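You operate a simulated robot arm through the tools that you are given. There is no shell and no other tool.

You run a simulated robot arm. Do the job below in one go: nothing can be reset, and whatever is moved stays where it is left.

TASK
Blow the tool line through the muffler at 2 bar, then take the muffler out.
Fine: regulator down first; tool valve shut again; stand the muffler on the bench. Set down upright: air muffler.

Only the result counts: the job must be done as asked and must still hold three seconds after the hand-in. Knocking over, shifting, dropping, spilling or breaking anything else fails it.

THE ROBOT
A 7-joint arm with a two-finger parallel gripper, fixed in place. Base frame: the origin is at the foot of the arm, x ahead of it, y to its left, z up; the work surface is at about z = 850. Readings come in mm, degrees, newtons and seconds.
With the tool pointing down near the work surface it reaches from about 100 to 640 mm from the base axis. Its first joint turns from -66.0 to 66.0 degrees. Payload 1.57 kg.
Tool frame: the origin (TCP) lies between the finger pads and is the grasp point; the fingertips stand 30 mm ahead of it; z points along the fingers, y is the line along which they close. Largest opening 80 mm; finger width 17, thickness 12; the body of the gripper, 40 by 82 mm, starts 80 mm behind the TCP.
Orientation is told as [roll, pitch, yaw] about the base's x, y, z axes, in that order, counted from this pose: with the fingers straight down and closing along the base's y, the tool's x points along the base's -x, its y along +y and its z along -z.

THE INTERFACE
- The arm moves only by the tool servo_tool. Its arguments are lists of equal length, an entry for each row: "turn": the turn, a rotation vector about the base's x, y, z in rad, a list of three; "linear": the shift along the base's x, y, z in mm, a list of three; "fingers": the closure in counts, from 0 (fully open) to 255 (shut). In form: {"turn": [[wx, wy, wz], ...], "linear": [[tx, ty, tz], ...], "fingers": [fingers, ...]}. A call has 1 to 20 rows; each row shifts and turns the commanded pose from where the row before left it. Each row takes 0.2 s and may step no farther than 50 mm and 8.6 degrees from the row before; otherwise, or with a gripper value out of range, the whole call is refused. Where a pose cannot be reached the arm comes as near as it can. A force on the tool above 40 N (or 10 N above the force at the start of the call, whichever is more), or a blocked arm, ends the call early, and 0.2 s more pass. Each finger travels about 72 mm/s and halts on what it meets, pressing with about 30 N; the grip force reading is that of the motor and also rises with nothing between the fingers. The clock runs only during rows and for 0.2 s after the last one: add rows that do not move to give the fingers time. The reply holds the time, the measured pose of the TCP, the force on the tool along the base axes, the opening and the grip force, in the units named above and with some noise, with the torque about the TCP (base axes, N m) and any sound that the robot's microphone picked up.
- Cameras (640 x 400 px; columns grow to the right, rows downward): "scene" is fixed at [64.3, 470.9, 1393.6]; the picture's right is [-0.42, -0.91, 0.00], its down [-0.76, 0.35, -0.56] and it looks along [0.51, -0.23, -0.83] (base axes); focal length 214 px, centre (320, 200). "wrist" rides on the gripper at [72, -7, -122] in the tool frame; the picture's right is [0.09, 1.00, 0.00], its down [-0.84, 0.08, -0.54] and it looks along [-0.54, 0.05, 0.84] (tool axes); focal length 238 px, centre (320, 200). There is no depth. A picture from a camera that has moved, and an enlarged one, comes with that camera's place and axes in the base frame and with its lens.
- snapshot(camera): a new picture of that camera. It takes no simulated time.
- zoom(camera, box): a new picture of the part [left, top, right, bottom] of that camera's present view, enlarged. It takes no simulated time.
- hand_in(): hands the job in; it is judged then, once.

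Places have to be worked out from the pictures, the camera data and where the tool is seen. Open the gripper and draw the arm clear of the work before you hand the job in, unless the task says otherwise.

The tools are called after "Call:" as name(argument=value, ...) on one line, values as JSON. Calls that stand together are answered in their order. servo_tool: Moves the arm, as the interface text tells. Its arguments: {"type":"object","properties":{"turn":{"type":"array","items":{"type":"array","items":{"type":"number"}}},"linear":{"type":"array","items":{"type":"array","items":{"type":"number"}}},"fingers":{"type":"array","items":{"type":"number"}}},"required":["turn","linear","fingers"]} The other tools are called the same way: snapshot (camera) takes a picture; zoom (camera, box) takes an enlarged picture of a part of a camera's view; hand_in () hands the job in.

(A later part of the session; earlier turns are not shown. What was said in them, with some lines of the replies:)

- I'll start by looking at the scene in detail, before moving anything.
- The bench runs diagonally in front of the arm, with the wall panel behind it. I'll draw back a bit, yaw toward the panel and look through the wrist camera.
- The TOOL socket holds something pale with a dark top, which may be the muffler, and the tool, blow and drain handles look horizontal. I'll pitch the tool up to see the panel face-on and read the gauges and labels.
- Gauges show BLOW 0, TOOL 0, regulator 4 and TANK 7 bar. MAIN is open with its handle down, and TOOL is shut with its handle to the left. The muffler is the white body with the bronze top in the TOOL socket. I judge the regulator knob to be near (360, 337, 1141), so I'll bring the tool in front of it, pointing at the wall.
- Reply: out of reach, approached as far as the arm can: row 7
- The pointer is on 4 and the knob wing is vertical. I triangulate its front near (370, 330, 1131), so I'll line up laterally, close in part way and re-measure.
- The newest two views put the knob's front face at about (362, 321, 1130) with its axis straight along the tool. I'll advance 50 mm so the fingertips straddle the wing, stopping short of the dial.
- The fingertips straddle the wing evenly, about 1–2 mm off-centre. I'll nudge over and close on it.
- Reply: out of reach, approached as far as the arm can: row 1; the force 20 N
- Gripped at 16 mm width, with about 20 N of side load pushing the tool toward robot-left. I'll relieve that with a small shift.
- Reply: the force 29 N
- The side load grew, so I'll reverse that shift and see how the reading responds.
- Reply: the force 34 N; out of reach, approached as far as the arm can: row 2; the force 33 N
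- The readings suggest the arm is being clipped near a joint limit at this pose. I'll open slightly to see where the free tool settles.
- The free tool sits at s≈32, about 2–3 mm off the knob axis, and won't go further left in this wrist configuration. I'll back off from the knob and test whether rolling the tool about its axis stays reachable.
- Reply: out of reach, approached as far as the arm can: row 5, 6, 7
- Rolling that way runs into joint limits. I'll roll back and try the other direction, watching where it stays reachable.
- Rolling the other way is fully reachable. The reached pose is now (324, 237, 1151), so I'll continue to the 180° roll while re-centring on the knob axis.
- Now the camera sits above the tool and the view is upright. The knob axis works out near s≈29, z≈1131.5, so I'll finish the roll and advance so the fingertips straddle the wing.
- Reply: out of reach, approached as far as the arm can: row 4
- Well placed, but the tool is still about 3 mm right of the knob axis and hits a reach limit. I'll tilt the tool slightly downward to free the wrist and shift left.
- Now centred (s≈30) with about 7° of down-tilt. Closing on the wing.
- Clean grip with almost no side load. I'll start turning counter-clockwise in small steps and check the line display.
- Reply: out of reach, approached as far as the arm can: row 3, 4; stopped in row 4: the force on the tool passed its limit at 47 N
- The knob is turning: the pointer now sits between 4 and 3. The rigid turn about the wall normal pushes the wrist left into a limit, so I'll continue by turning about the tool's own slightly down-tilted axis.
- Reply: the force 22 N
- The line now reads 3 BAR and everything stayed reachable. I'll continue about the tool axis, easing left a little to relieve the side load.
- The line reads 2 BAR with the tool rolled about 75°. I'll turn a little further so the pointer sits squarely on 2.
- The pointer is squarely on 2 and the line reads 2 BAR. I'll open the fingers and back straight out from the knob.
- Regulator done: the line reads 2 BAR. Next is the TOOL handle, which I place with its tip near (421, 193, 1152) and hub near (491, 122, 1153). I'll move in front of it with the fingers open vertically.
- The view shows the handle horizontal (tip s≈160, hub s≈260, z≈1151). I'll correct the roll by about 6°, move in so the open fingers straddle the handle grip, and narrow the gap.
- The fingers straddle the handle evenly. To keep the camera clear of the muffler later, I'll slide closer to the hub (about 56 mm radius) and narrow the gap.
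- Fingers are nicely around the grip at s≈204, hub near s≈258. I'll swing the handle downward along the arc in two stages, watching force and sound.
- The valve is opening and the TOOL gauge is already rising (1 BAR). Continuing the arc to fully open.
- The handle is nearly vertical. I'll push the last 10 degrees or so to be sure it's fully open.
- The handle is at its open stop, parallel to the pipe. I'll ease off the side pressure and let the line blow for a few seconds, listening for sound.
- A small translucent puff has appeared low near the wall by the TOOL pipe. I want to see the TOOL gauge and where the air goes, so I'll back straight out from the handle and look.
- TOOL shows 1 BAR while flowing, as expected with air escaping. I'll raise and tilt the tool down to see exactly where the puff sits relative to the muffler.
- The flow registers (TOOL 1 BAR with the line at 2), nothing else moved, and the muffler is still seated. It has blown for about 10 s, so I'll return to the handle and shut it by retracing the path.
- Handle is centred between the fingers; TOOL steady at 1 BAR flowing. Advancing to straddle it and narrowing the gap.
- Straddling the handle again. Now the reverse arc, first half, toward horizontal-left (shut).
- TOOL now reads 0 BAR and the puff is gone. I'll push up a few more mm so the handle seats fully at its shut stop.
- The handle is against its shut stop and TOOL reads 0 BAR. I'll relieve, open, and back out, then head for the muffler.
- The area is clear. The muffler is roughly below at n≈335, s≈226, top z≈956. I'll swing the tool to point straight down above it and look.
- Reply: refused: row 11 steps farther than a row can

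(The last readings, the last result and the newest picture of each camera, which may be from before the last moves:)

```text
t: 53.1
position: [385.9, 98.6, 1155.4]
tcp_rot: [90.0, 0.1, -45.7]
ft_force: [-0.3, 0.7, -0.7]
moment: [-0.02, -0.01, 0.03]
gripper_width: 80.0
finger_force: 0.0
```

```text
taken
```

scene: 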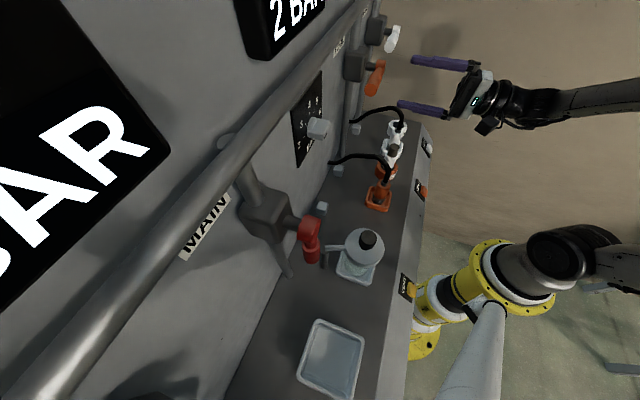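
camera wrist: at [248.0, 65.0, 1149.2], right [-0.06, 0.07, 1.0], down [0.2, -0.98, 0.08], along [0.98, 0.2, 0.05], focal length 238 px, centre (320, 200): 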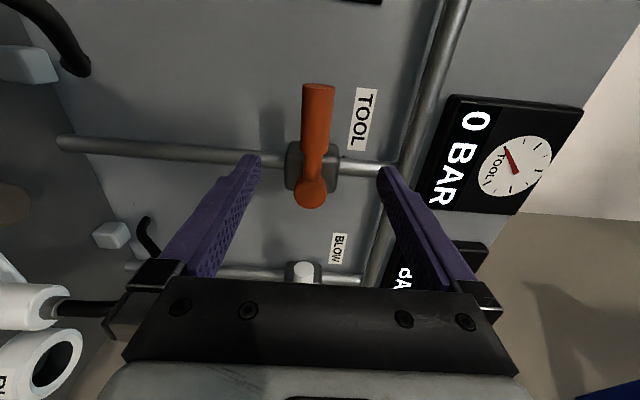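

The last row was a hair over the step limit and nothing moved. Repeating it with smaller steps.

Call:
servo_tool(turn=[[-0.1, 0.1, 0], [-0.1, 0.1, 0], [-0.1, 0.1, 0], [-0.1, 0.1, 0], [-0.1, 0.1, 0], [-0.1, 0.1, 0], [-0.1, 0.1, 0], [-0.1, 0.1, 0], [-0.1, 0.1, 0], [-0.1, 0.1, 0], [-0.1, 0.1, 0], [0, 0, 0]], linear=[[0, 0, 0], [0, 0, 0], [0, 0, 0], [0, 0, 0], [0, 0, 0], [0, 0, 0], [0, 0, 0], [0, 0, 0], [0, 0, 0], [0, 0, 0], [0, 0, 0], [0, 0, 0]], fingers=[0, 0, 0, 0, 0, 0, 0, 0, 0, 0, 0, 0])

Call:
snapshot(camera="wrist")

Call:
snapshot(camera="scene")

```text
t: 55.7
position: [385.8, 97.2, 1154.4]
tcp_rot: [0.8, -0.8, -45.1]
ft_force: [1.0, 0.2, -0.4]
moment: [-0.03, -0.01, 0.0]
gripper_width: 80.0
finger_force: 0.0
```

```text
taken
camera wrist: at [327.6, 145.4, 1276.2], right [0.64, 0.77, 0.01], down [0.64, -0.54, 0.55], along [0.43, -0.35, -0.83], focal length 238 px, centre (320, 200)
```

wrist: 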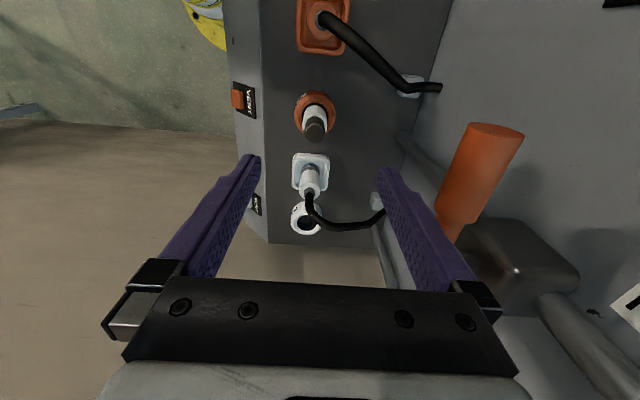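

```text
taken
```

scene: 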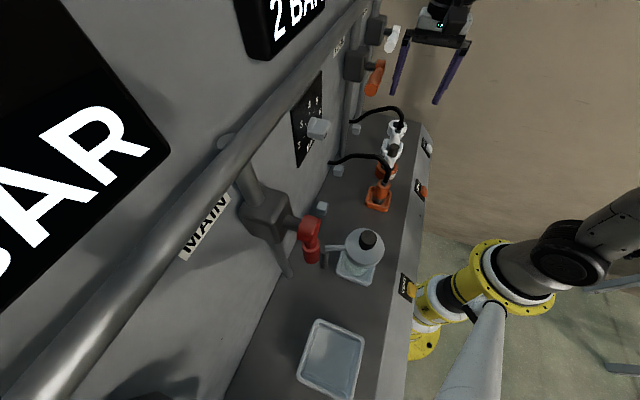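

Call:
zoom(camera="wrist", box=[250, 60, 390, 190])

Call:
zoom(camera="wrist", box=[230, 0, 460, 120])

```text
3.08 times, centred on (320, 125) of wrist
camera zoom: at [327.6, 145.4, 1276.2], right [0.64, 0.77, 0.01], down [0.64, -0.54, 0.55], along [0.43, -0.35, -0.83], focal length 733 px, centre (320, 431)
```

zoom: 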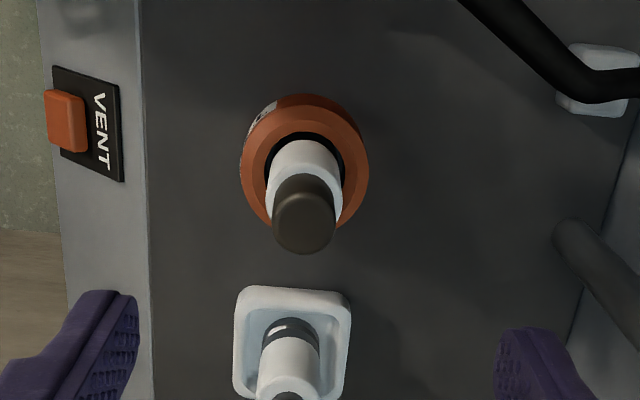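

```text
2.78 times, centred on (345, 60) of wrist
camera zoom: at [327.6, 145.4, 1276.2], right [0.64, 0.77, 0.01], down [0.64, -0.54, 0.55], along [0.43, -0.35, -0.83], focal length 663 px, centre (250, 590)
```

zoom: 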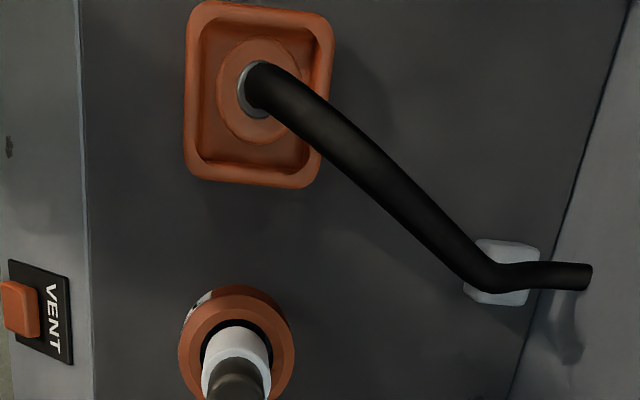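

Tool points straight down. I place the muffler's axis near (403, 79), top z≈965, white body about 881–926, coupler ring top ≈881. I'll move above it and refine from a closer view.

Call:
servo_tool(turn=[[0, 0, 0], [0, 0, 0], [0, 0, 0], [0, 0, 0], [0, 0, 0]], linear=[[8, -9, 0], [9, -9, -20], [0, 0, -40], [0, 0, -40], [0, 0, 0]], fingers=[0, 0, 0, 0, 0])

Call:
snapshot(camera="wrist")

Call:
zoom(camera="scene", box=[330, 70, 490, 200])

```text
t: 56.9
position: [402.1, 78.3, 1055.1]
tcp_rot: [0.9, -0.8, -45.1]
ft_force: [-0.2, -0.2, -0.4]
moment: [0.01, -0.03, -0.01]
gripper_width: 80.1
finger_force: 0.0
```

```text
taken
camera wrist: at [345.1, 126.1, 1177.2], right [0.64, 0.77, 0.01], down [0.64, -0.54, 0.55], along [0.43, -0.35, -0.83], focal length 238 px, centre (320, 200)
```

wrist: 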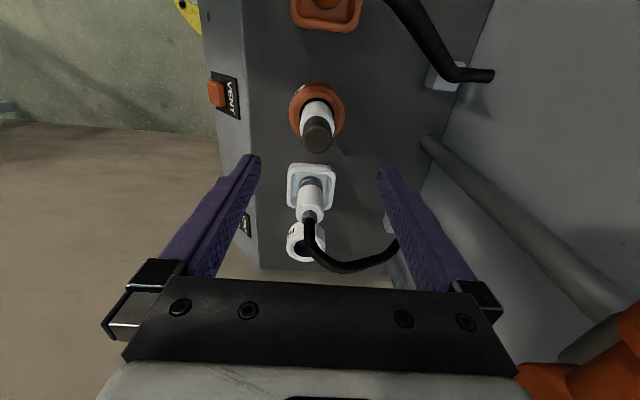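

```text
3.08 times, centred on (410, 135) of scene
camera zoom: at [64.3, 470.9, 1393.6], right [-0.42, -0.91, 0.0], down [-0.76, 0.35, -0.56], along [0.51, -0.23, -0.83], focal length 660 px, centre (43, 400)
```

zoom: 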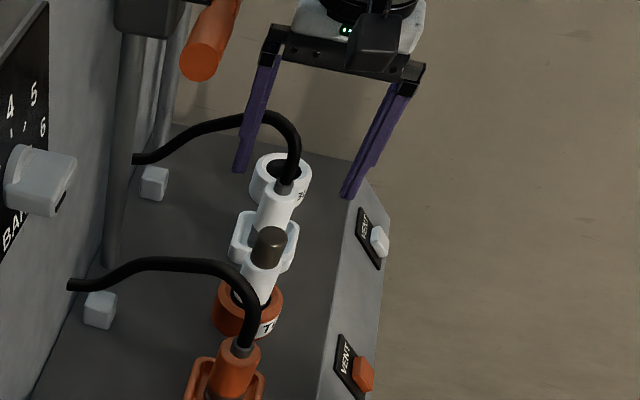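

Call:
zoom(camera="wrist", box=[270, 70, 370, 170])

```text
4.00 times, centred on (320, 120) of wrist
camera zoom: at [345.1, 126.1, 1177.2], right [0.64, 0.77, 0.01], down [0.64, -0.54, 0.55], along [0.43, -0.35, -0.83], focal length 953 px, centre (320, 520)
```

zoom: 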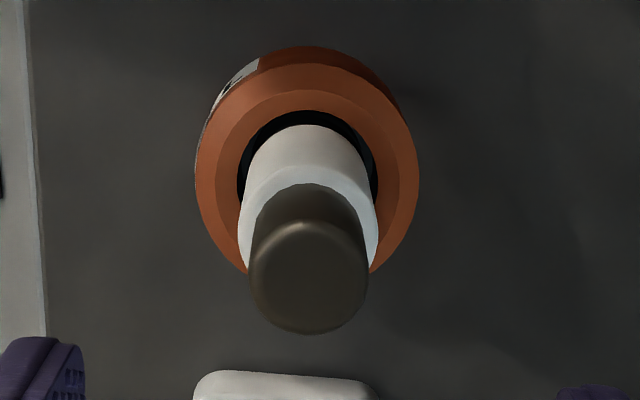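

Comparing both wrist views puts the muffler axis at about (399, 78). I'll straighten the tool by ~0.9°, centre on it and descend so the fingertips stay just above the coupler ring.

Call:
servo_tool(turn=[[-0.0108, 0.0108, 0], [0, 0, 0], [0, 0, 0], [0, 0, 0], [0, 0, 0], [0, 0, 0]], linear=[[-3.3, -0.5, 0], [0, 0, -35], [0, 0, -35], [0, 0, -30], [0, 0, -15], [0, 0, 0]], fingers=[0, 0, 0, 0, 0, 0])

Call:
snapshot(camera="wrist")

Call:
zoom(camera="scene", box=[330, 90, 470, 200])

```text
t: 58.3
position: [399.4, 79.7, 940.0]
tcp_rot: [0.1, -0.8, -45.0]
ft_force: [0.1, 0.5, -0.5]
moment: [-0.01, 0.01, -0.01]
gripper_width: 80.1
finger_force: 0.1
```

```text
taken
camera wrist: at [342.6, 127.1, 1061.4], right [0.64, 0.77, 0.0], down [0.64, -0.53, 0.55], along [0.42, -0.35, -0.83], focal length 238 px, centre (320, 200)
```

wrist: 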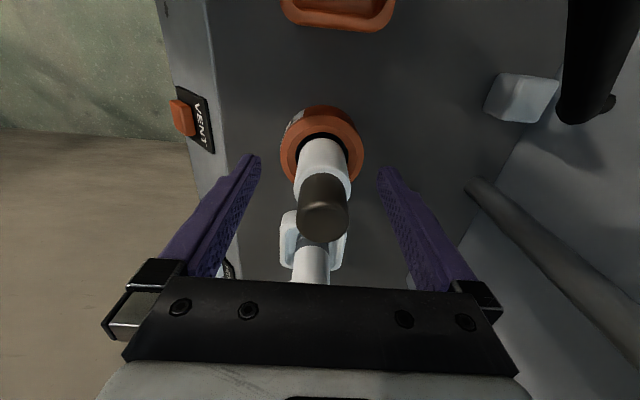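

```text
3.64 times, centred on (400, 145) of scene
camera zoom: at [64.3, 470.9, 1393.6], right [-0.42, -0.91, 0.0], down [-0.76, 0.35, -0.56], along [0.51, -0.23, -0.83], focal length 780 px, centre (29, 400)
```

zoom: 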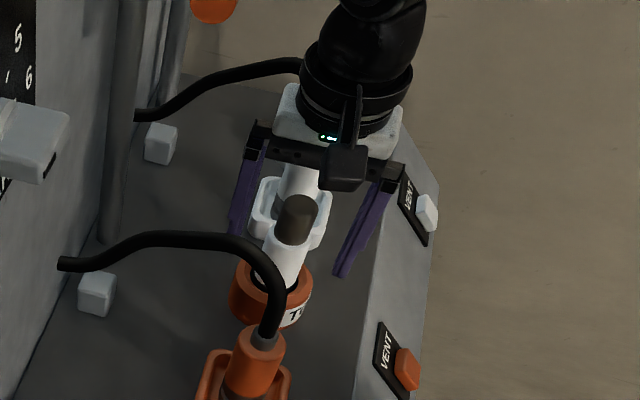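

Well centred at z=940. Lowering 18 mm more so the pads cover the white body (tips ≈892, ring ≈881), then closing.

Call:
servo_tool(turn=[[0, 0, 0], [0, 0, 0], [0, 0, 0], [0, 0, 0], [0, 0, 0], [0, 0, 0]], linear=[[0, 0, -9], [0, 0, -9], [0, 0, 0], [0, 0, 0], [0, 0, 0], [0, 0, 0]], fingers=[0, 0, 80, 150, 255, 255])

Call:
snapshot(camera="wrist")

Call:
zoom(camera="scene", box=[330, 90, 470, 200])

```text
t: 59.7
position: [399.5, 78.8, 919.6]
tcp_rot: [0.0, -0.8, -45.1]
ft_force: [0.2, 0.5, 1.3]
moment: [0.05, -0.04, 0.03]
gripper_width: 35.0
finger_force: 29.6
```

```text
taken
camera wrist: at [342.8, 127.7, 1042.8], right [0.64, 0.77, 0.0], down [0.64, -0.53, 0.55], along [0.42, -0.35, -0.83], focal length 238 px, centre (320, 200)
```

wrist: 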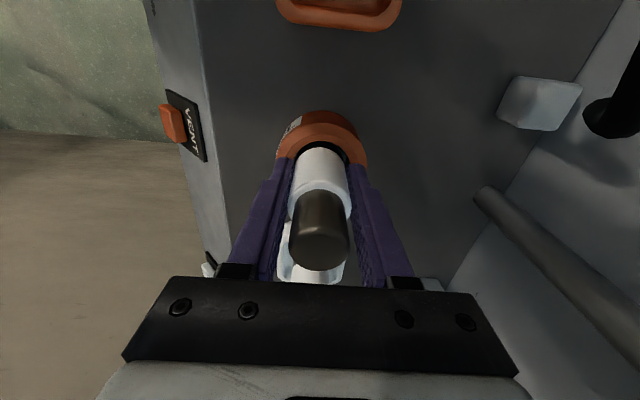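

```text
3.64 times, centred on (400, 145) of scene
camera zoom: at [64.3, 470.9, 1393.6], right [-0.42, -0.91, 0.0], down [-0.76, 0.35, -0.56], along [0.51, -0.23, -0.83], focal length 780 px, centre (29, 400)
```

zoom: 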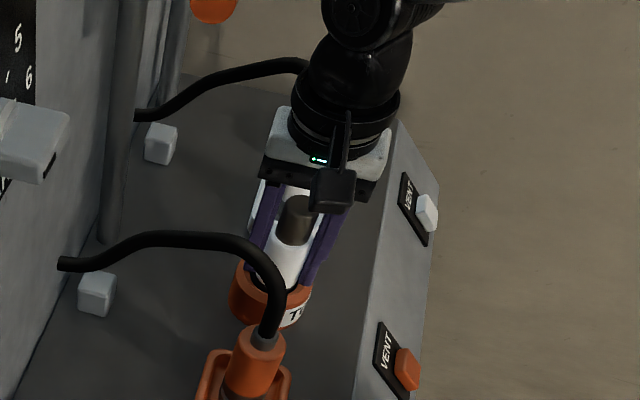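

Gripped at 35 mm with negligible side load. Pulling straight up gently.

Call:
servo_tool(turn=[[0, 0, 0], [0, 0, 0], [0, 0, 0], [0, 0, 0], [0, 0, 0], [0, 0, 0]], linear=[[0, 0, 3], [0, 0, 4], [0, 0, 5], [0, 0, 6], [0, 0, 8], [0, 0, 0]], fingers=[255, 255, 255, 255, 255, 255])

Call:
snapshot(camera="wrist")

Call:
zoom(camera="scene", box=[330, 90, 470, 200])

```text
t: 61.1
position: [398.2, 79.7, 947.0]
tcp_rot: [0.0, -0.7, -45.0]
ft_force: [0.0, 0.8, -0.8]
moment: [-0.01, 0.0, 0.01]
gripper_width: 34.7
finger_force: 30.2
```

```text
taken
camera wrist: at [342.0, 127.5, 1070.0], right [0.64, 0.77, 0.0], down [0.64, -0.53, 0.55], along [0.43, -0.35, -0.83], focal length 238 px, centre (320, 200)
```

wrist: 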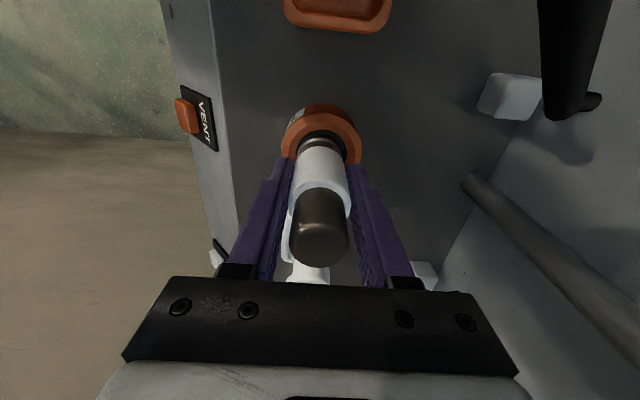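

```text
3.64 times, centred on (400, 145) of scene
camera zoom: at [64.3, 470.9, 1393.6], right [-0.42, -0.91, 0.0], down [-0.76, 0.35, -0.56], along [0.51, -0.23, -0.83], focal length 780 px, centre (29, 400)
```

zoom: 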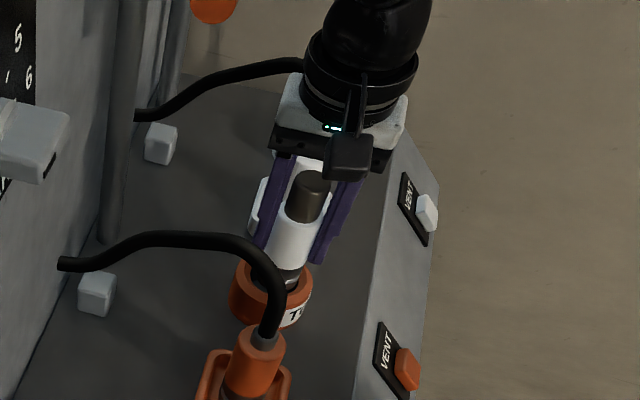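

The muffler is sliding out freely (dark nipple now visible below the white body). Lifting it clear.

Call:
servo_tool(turn=[[0, 0, 0], [0, 0, 0], [0, 0, 0], [0, 0, 0], [0, 0, 0], [0, 0, 0], [0, 0, 0]], linear=[[0, 0, 10], [0, 0, 15], [0, 0, 15], [0, 0, 20], [0, 0, 20], [0, 0, 20], [0, 0, 0]], fingers=[255, 255, 255, 255, 255, 255, 255])

Call:
snapshot(camera="wrist")

Call:
snapshot(camera="scene")

Call:
zoom(camera="scene", box=[330, 60, 470, 200])

```text
t: 62.7
position: [397.4, 80.7, 1047.7]
tcp_rot: [0.0, -0.9, -45.0]
ft_force: [-0.3, 0.3, -1.2]
moment: [0.0, 0.05, 0.01]
gripper_width: 35.3
finger_force: 30.2
```

```text
taken
camera wrist: at [341.5, 128.3, 1169.3], right [0.64, 0.77, 0.0], down [0.64, -0.53, 0.55], along [0.42, -0.35, -0.83], focal length 238 px, centre (320, 200)
```

wrist: 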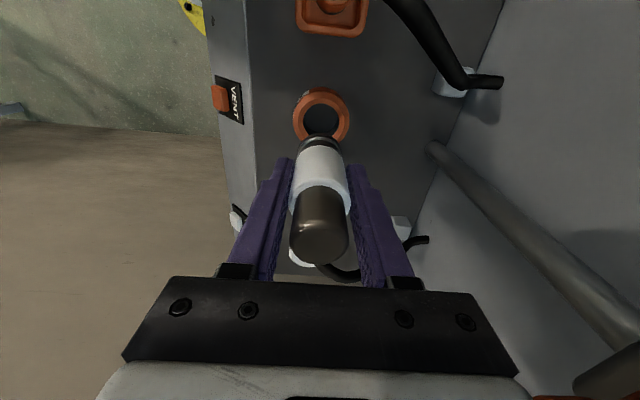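

```text
taken
```

scene: 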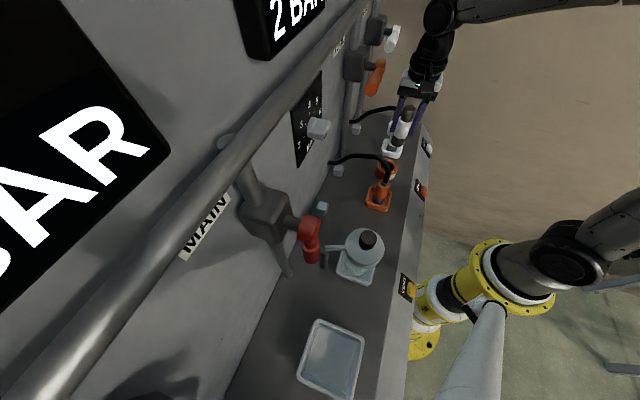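

```text
2.86 times, centred on (400, 130) of scene
camera zoom: at [64.3, 470.9, 1393.6], right [-0.42, -0.91, 0.0], down [-0.76, 0.35, -0.56], along [0.51, -0.23, -0.83], focal length 613 px, centre (91, 400)
```

zoom: 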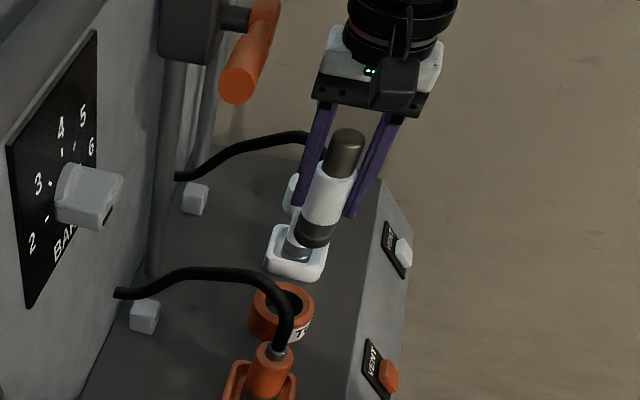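

The muffler is out: about 111 mm tall with its bottom ≈66 mm below the TCP. I'll raise it, then carry it left over the orange plug toward the open bench area near (267, 221), turning the yaw to keep the camera away from the bottle.

Call:
servo_tool(turn=[[0, 0, 0], [0, 0, 0], [0, 0, 0], [0, 0, 0.098], [0, 0, 0.098], [0, 0, 0.098], [0, 0, 0.098], [0, 0, 0.098], [0, 0, 0.098], [0, 0, 0.098], [0, 0, 0.098], [0, 0, 0]], linear=[[0, 0, 25], [0, 0, 25], [0, 0, 25], [-16.4, 17.5, 0], [-16.4, 17.5, 0], [-16.4, 17.5, 0], [-16.4, 17.5, 0], [-16.4, 17.5, 0], [-16.4, 17.5, 0], [-16.4, 17.5, 0], [-16.0, 17.8, 0], [0, 0, 0]], fingers=[255, 255, 255, 255, 255, 255, 255, 255, 255, 255, 255, 255])

Call:
snapshot(camera="wrist")

Call:
snapshot(camera="scene")

```text
t: 65.3
position: [268.4, 220.6, 1120.7]
tcp_rot: [0.0, -0.8, 0.0]
ft_force: [0.2, 0.7, -0.3]
moment: [-0.02, 0.01, 0.01]
gripper_width: 34.9
finger_force: 29.8
```

```text
taken
camera wrist: at [194.3, 214.7, 1243.4], right [-0.09, 1.0, 0.0], down [0.83, 0.08, 0.55], along [0.55, 0.05, -0.83], focal length 238 px, centre (320, 200)
```

wrist: 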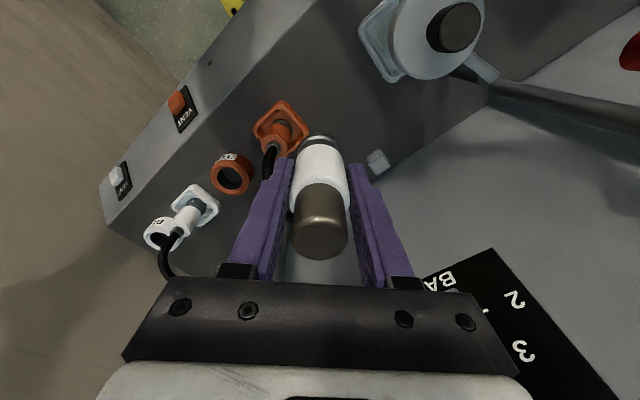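

```text
taken
```

scene: 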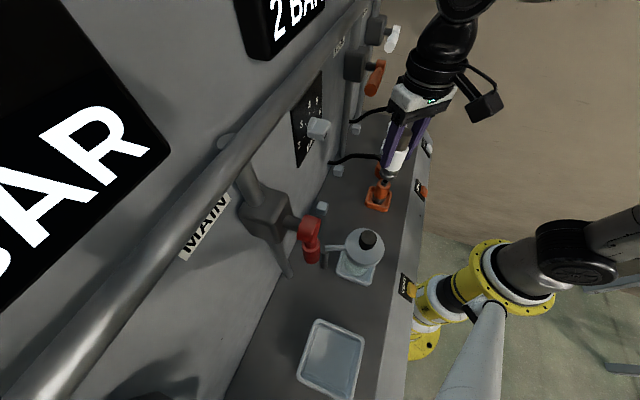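

The spot below is open bench between the orange dish and the bottle. I'll shift slightly further from the dish, take out the ~0.8° tilt, and lower partway.

Call:
servo_tool(turn=[[0, 0.014, 0], [0, 0, 0], [0, 0, 0], [0, 0, 0], [0, 0, 0], [0, 0, 0], [0, 0, 0]], linear=[[-2.7, 7, 0], [-2.7, 7.2, 0], [0, 0, -40], [0, 0, -40], [0, 0, -40], [0, 0, -30], [0, 0, 0]], fingers=[255, 255, 255, 255, 255, 255, 255])

Call:
snapshot(camera="wrist")

Call:
zoom(camera="scene", box=[290, 120, 450, 280])

```text
t: 66.9
position: [262.3, 233.9, 971.4]
tcp_rot: [0.0, 0.0, -0.1]
ft_force: [-0.3, -0.4, -0.9]
moment: [-0.02, 0.04, -0.04]
gripper_width: 35.1
finger_force: 29.9
```

```text
taken
camera wrist: at [190.9, 228.6, 1094.3], right [-0.09, 1.0, 0.0], down [0.84, 0.08, 0.54], along [0.54, 0.05, -0.84], focal length 238 px, centre (320, 200)
```

wrist: 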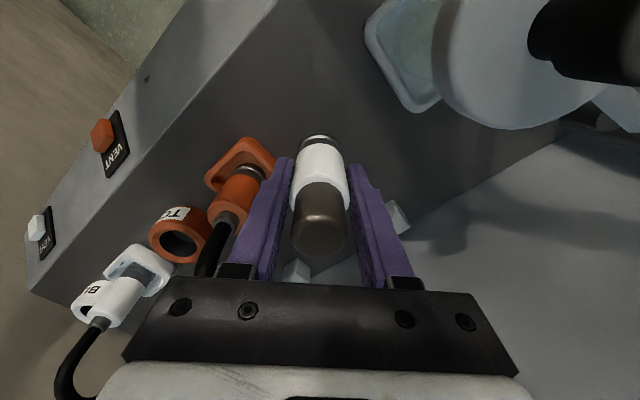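

```text
2.50 times, centred on (370, 200) of scene
camera zoom: at [64.3, 470.9, 1393.6], right [-0.42, -0.91, 0.0], down [-0.76, 0.35, -0.56], along [0.51, -0.23, -0.83], focal length 536 px, centre (195, 200)
```

zoom: 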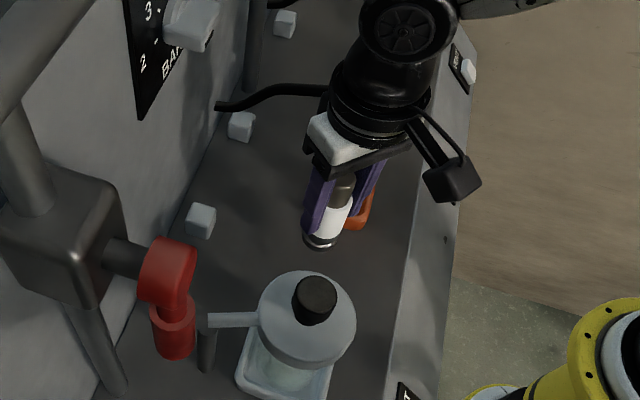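

The bottle cap works out near (177, 330, 989), clear of the camera. The muffler bottom is ≈55 mm above the bench, so I'll lower 40 mm and then feel for contact.

Call:
servo_tool(turn=[[0, 0, 0], [0, 0, 0], [0, 0, 0], [0, 0, 0]], linear=[[0, 0, -15], [0, 0, -15], [0, 0, -10], [0, 0, 0]], fingers=[255, 255, 255, 255])

Call:
snapshot(camera="wrist")

Call:
zoom(camera="scene", box=[310, 140, 430, 260])

```text
t: 67.9
position: [263.1, 234.5, 930.7]
tcp_rot: [0.0, 0.0, -0.1]
ft_force: [0.4, 0.3, -0.6]
moment: [0.02, 0.01, 0.02]
gripper_width: 34.5
finger_force: 29.9
```

```text
taken
camera wrist: at [191.6, 229.0, 1054.4], right [-0.09, 1.0, 0.0], down [0.84, 0.08, 0.54], along [0.54, 0.05, -0.84], focal length 238 px, centre (320, 200)
```

wrist: 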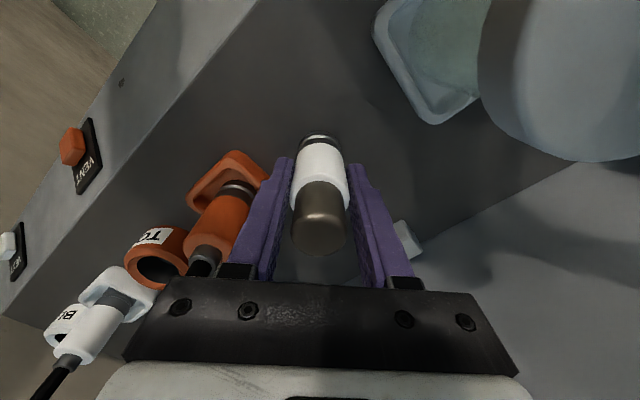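

```text
3.33 times, centred on (370, 200) of scene
camera zoom: at [64.3, 470.9, 1393.6], right [-0.42, -0.91, 0.0], down [-0.76, 0.35, -0.56], along [0.51, -0.23, -0.83], focal length 715 px, centre (153, 200)
```

zoom: 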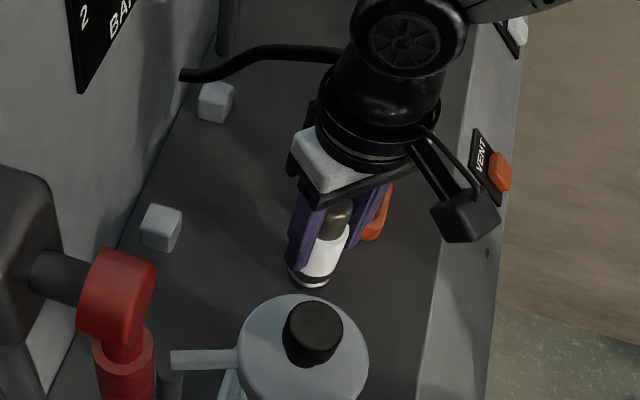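

Still free of the bench. Lowering in 2 mm steps and watching the vertical force.

Call:
servo_tool(turn=[[0, 0, 0], [0, 0, 0], [0, 0, 0], [0, 0, 0], [0, 0, 0], [0, 0, 0]], linear=[[0, 0, -2], [0, 0, -2], [0, 0, -2], [0, 0, -2], [0, 0, -1], [0, 0, 0]], fingers=[255, 255, 255, 255, 255, 255])

```text
t: 69.3
position: [263.0, 233.7, 923.4]
tcp_rot: [0.0, 0.0, -0.1]
ft_force: [0.0, 0.3, 0.7]
moment: [-0.03, -0.03, -0.03]
gripper_width: 34.9
finger_force: 30.3
```

Call:
servo_tool(turn=[[0, 0, 0], [0, 0, 0], [0, 0, 0], [0, 0, 0]], linear=[[0, 0, -1], [0, 0, -1], [0, 0, -1], [0, 0, 0]], fingers=[255, 255, 255, 255])

Call:
zoom(camera="scene", box=[340, 190, 400, 240])

```text
t: 70.3
position: [264.1, 234.3, 920.8]
tcp_rot: [0.2, -0.1, -0.1]
ft_force: [-3.1, 0.8, 20.9]
moment: [-0.16, -0.2, -0.01]
gripper_width: 35.0
finger_force: 29.6
```

```text
8.00 times, centred on (370, 215) of scene
camera zoom: at [64.1, 470.8, 1393.7], right [-0.42, -0.91, 0.0], down [-0.76, 0.35, -0.56], along [0.51, -0.23, -0.83], focal length 1716 px, centre (-80, 80)
```

zoom: 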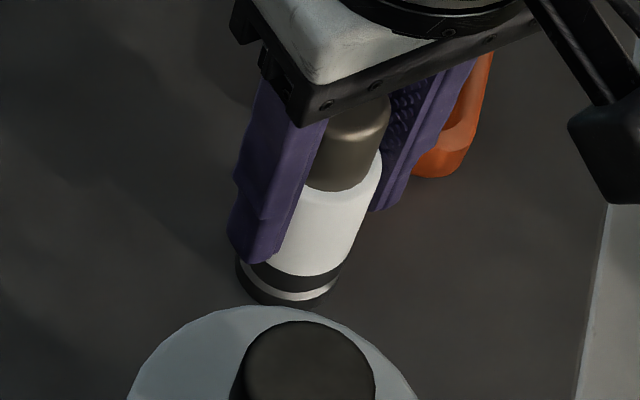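

Contact with the bench, about 21 N. I'll relieve 1.2 mm, then open the fingers gently.

Call:
servo_tool(turn=[[0, 0, 0], [0, 0, 0]], linear=[[0, 0, 1.2], [0, 0, 0]], fingers=[255, 255])

```text
t: 70.9
position: [263.7, 232.8, 921.0]
tcp_rot: [-0.1, 0.1, -0.1]
ft_force: [2.6, 0.9, 5.4]
moment: [0.1, -0.29, 0.03]
gripper_width: 35.0
finger_force: 29.4
```

Light contact remains (about 5 N). Releasing slowly.

Call:
servo_tool(turn=[[0, 0, 0], [0, 0, 0], [0, 0, 0], [0, 0, 0], [0, 0, 0]], linear=[[0, 0, 0], [0, 0, 0], [0, 0, 0], [0, 0, 0], [0, 0, 0]], fingers=[140, 130, 115, 95, 95])

Call:
snapshot(camera="wrist")

Call:
zoom(camera="scene", box=[310, 140, 430, 260])

```text
t: 72.1
position: [263.5, 233.2, 922.4]
tcp_rot: [0.1, -0.1, -0.1]
ft_force: [0.0, 1.0, -0.4]
moment: [0.01, -0.04, 0.02]
gripper_width: 50.3
finger_force: 0.0
```

```text
taken
camera wrist: at [191.5, 228.2, 1044.2], right [-0.09, 1.0, 0.0], down [0.84, 0.08, 0.54], along [0.54, 0.05, -0.84], focal length 238 px, centre (320, 200)
```

wrist: 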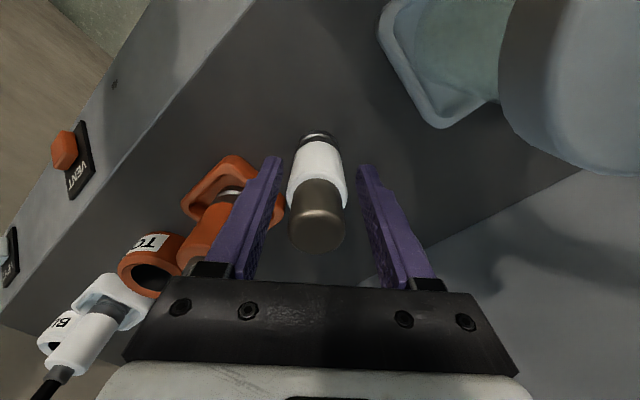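

```text
3.33 times, centred on (370, 200) of scene
camera zoom: at [64.3, 470.9, 1393.6], right [-0.42, -0.91, 0.0], down [-0.76, 0.35, -0.56], along [0.51, -0.23, -0.83], focal length 715 px, centre (153, 200)
```

zoom: 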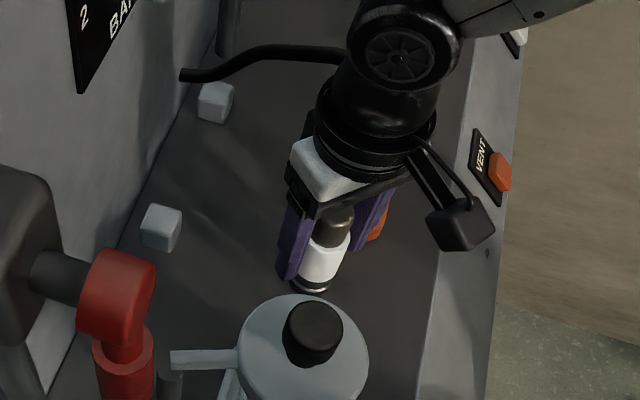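

The muffler stands free, upright. Raising straight up and away from it.

Call:
servo_tool(turn=[[0, 0, 0], [0, 0, 0], [0, 0, 0], [0, 0, 0], [0, 0, 0], [0, 0, 0], [0, 0, 0], [0, 0, 0], [0, 0, 0]], linear=[[0, 0, 8], [0, 0, 12], [0, 0, 20], [0, 0, 30], [0, 0, 40], [0, 0, 40], [0, 0, 40], [0, 0, 40], [0, 0, 0]], fingers=[90, 85, 80, 80, 80, 80, 40, 0, 0])

Call:
snapshot(camera="wrist")

Call:
snapshot(camera="scene")

```text
t: 74.1
position: [263.3, 233.6, 1151.5]
tcp_rot: [0.0, 0.2, -0.1]
ft_force: [0.2, -0.2, 1.0]
moment: [-0.01, -0.02, -0.03]
gripper_width: 80.0
finger_force: 0.1
```

```text
taken
camera wrist: at [191.8, 227.7, 1274.4], right [-0.09, 1.0, 0.0], down [0.84, 0.08, 0.54], along [0.54, 0.05, -0.84], focal length 238 px, centre (320, 200)
```

wrist: 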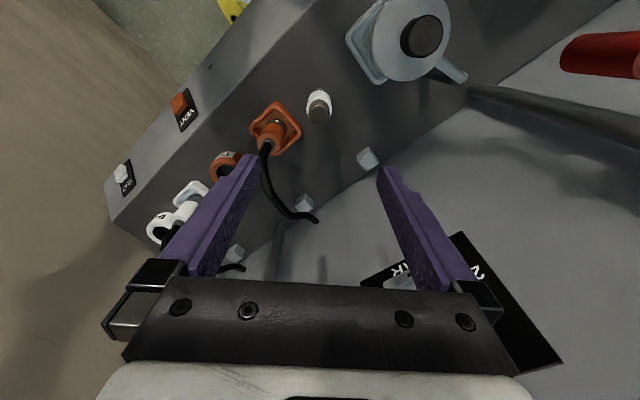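

```text
taken
```

scene: 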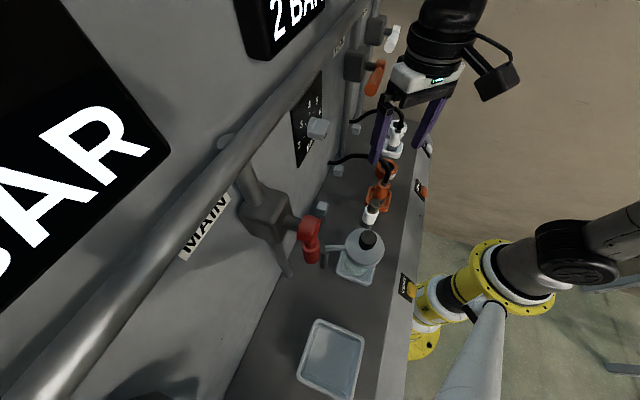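

The muffler stands on the bench. I'll draw the arm up and back, then check the whole panel once more before handing in.

Call:
servo_tool(turn=[[0, 0, 0.098], [0, 0, 0.098], [0, 0, 0.098], [0, 0, 0.098], [0, 0, 0.098], [0, 0, 0.098], [0, 0, 0.098], [0, 0, 0.098], [0.09, -0.09, 0], [0.09, -0.09, 0], [0.09, -0.09, 0], [0.09, -0.09, 0], [0.09, -0.09, 0], [0, 0, 0]], linear=[[0, 0, 20], [0, 0, 20], [-5, -10, 20], [-15, -25, 20], [-15, -28, 20], [-15, -28, 20], [-15, -28, 20], [-15, -28, 10], [0, 0, 0], [0, 0, 0], [0, 0, 0], [0, 0, 0], [0, 0, 0], [0, 0, 0]], fingers=[0, 0, 0, 0, 0, 0, 0, 0, 0, 0, 0, 0, 0, 0])

Call:
snapshot(camera="wrist")

Call:
snapshot(camera="scene")

Call:
zoom(camera="scene", box=[310, 100, 450, 260])

```text
t: 77.1
position: [182.8, 86.8, 1303.4]
tcp_rot: [0.2, -36.5, 44.7]
ft_force: [-0.4, -0.4, -0.5]
moment: [0.03, 0.0, -0.03]
gripper_width: 80.1
finger_force: 0.0
```

```text
taken
camera wrist: at [95.2, -8.7, 1358.8], right [-0.75, 0.65, -0.05], down [0.2, 0.3, 0.93], along [0.63, 0.69, -0.35], focal length 238 px, centre (320, 200)
```

wrist: 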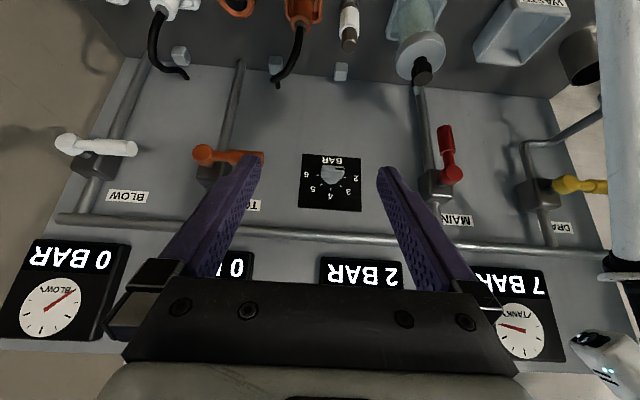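

```text
taken
```

scene: 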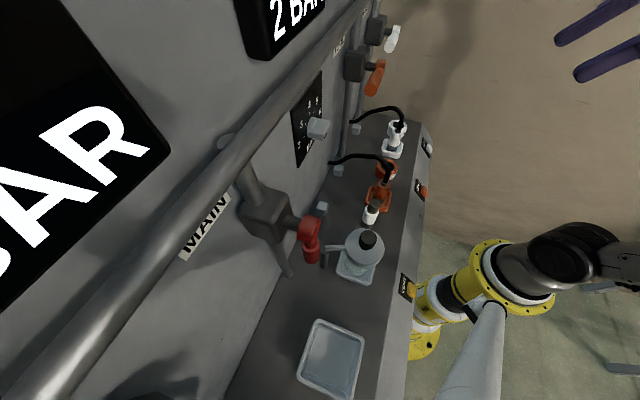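

```text
2.50 times, centred on (380, 180) of scene
camera zoom: at [64.3, 470.9, 1393.6], right [-0.42, -0.91, 0.0], down [-0.76, 0.35, -0.56], along [0.51, -0.23, -0.83], focal length 536 px, centre (170, 250)
```

zoom: 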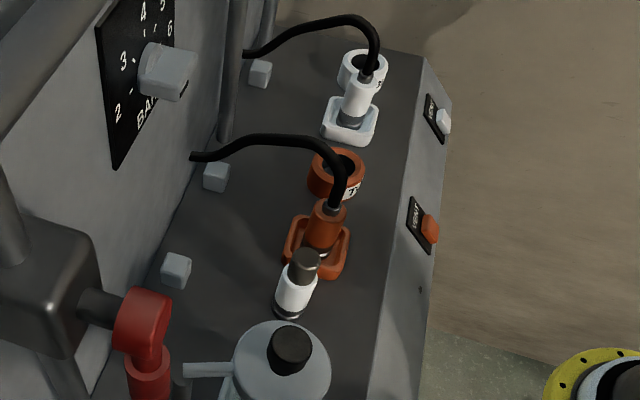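

Call:
zoom(camera="wrist", box=[220, 0, 460, 130])

Call:
zoom(camera="scene", box=[340, 110, 440, 310])

```text
2.67 times, centred on (340, 65) of wrist
camera zoom: at [95.2, -8.7, 1358.8], right [-0.75, 0.65, -0.05], down [0.2, 0.3, 0.93], along [0.63, 0.69, -0.35], focal length 636 px, centre (267, 560)
```

zoom: 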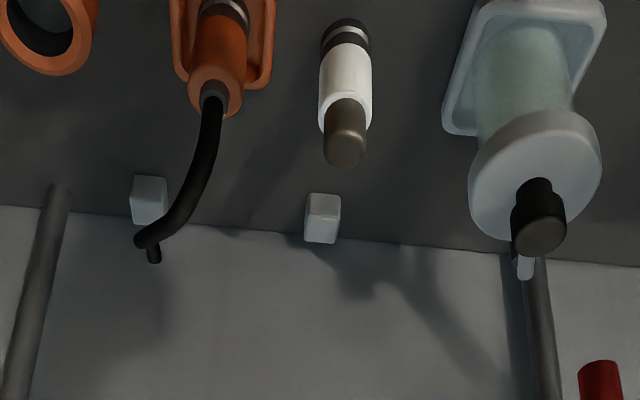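

```text
2.00 times, centred on (390, 210) of scene
camera zoom: at [64.3, 470.9, 1393.6], right [-0.42, -0.91, 0.0], down [-0.76, 0.35, -0.56], along [0.51, -0.23, -0.83], focal length 429 px, centre (180, 180)
```

zoom: 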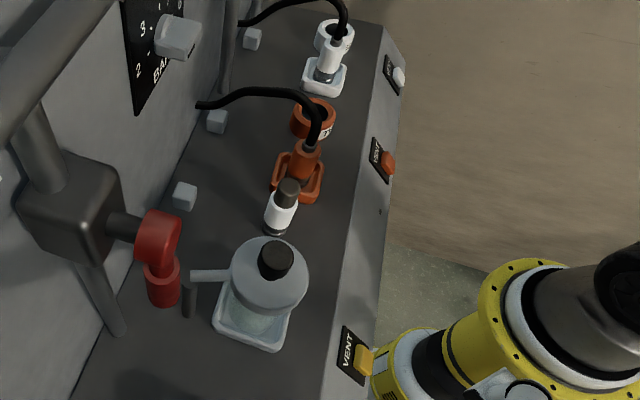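

The final check shows LINE at 2 BAR with the pointer on 2, and TOOL at 0 BAR with its handle shut. MAIN, BLOW and DRAIN are unchanged, and the hoses and bottle haven't moved. The muffler is out and standing upright on open bench, and the arm is clear with the gripper open. I'm handing in.

Call:
hand_in()

```text
The job is handed in.
```

The job is handed in: I blew the tool line through the muffler at 2 bar, shut the tool valve, and took the muffler out.

1. **Regulator:** I turned it down from 4 to 2 first. The LINE gauge read 2 BAR and the pointer sits on 2.
2. **Blow:** I opened the TOOL valve fully with the muffler still in the TOOL coupler, for about 15 seconds. The TOOL gauge held at 1 BAR while air flowed, and LINE stayed at 2.
3. **Shut:** I pushed the TOOL handle back to its shut stop and the TOOL gauge fell to 0 BAR.
4. **Muffler:** I pulled it out after the gauge reached 0. It stands upright on the open bench between the orange dish and the bottle.

While the line was blowing, the only visible puff of air was near the wall behind the orange hose, not at the muffler. I heard no sound, and the puff stopped when the valve shut. I took the flow to be going through the muffler because it was the only thing in the TOOL coupler, but I did not see air leave the muffler itself.

In the last pictures nothing else had been disturbed, the gripper was open and the arm was clear of the work.
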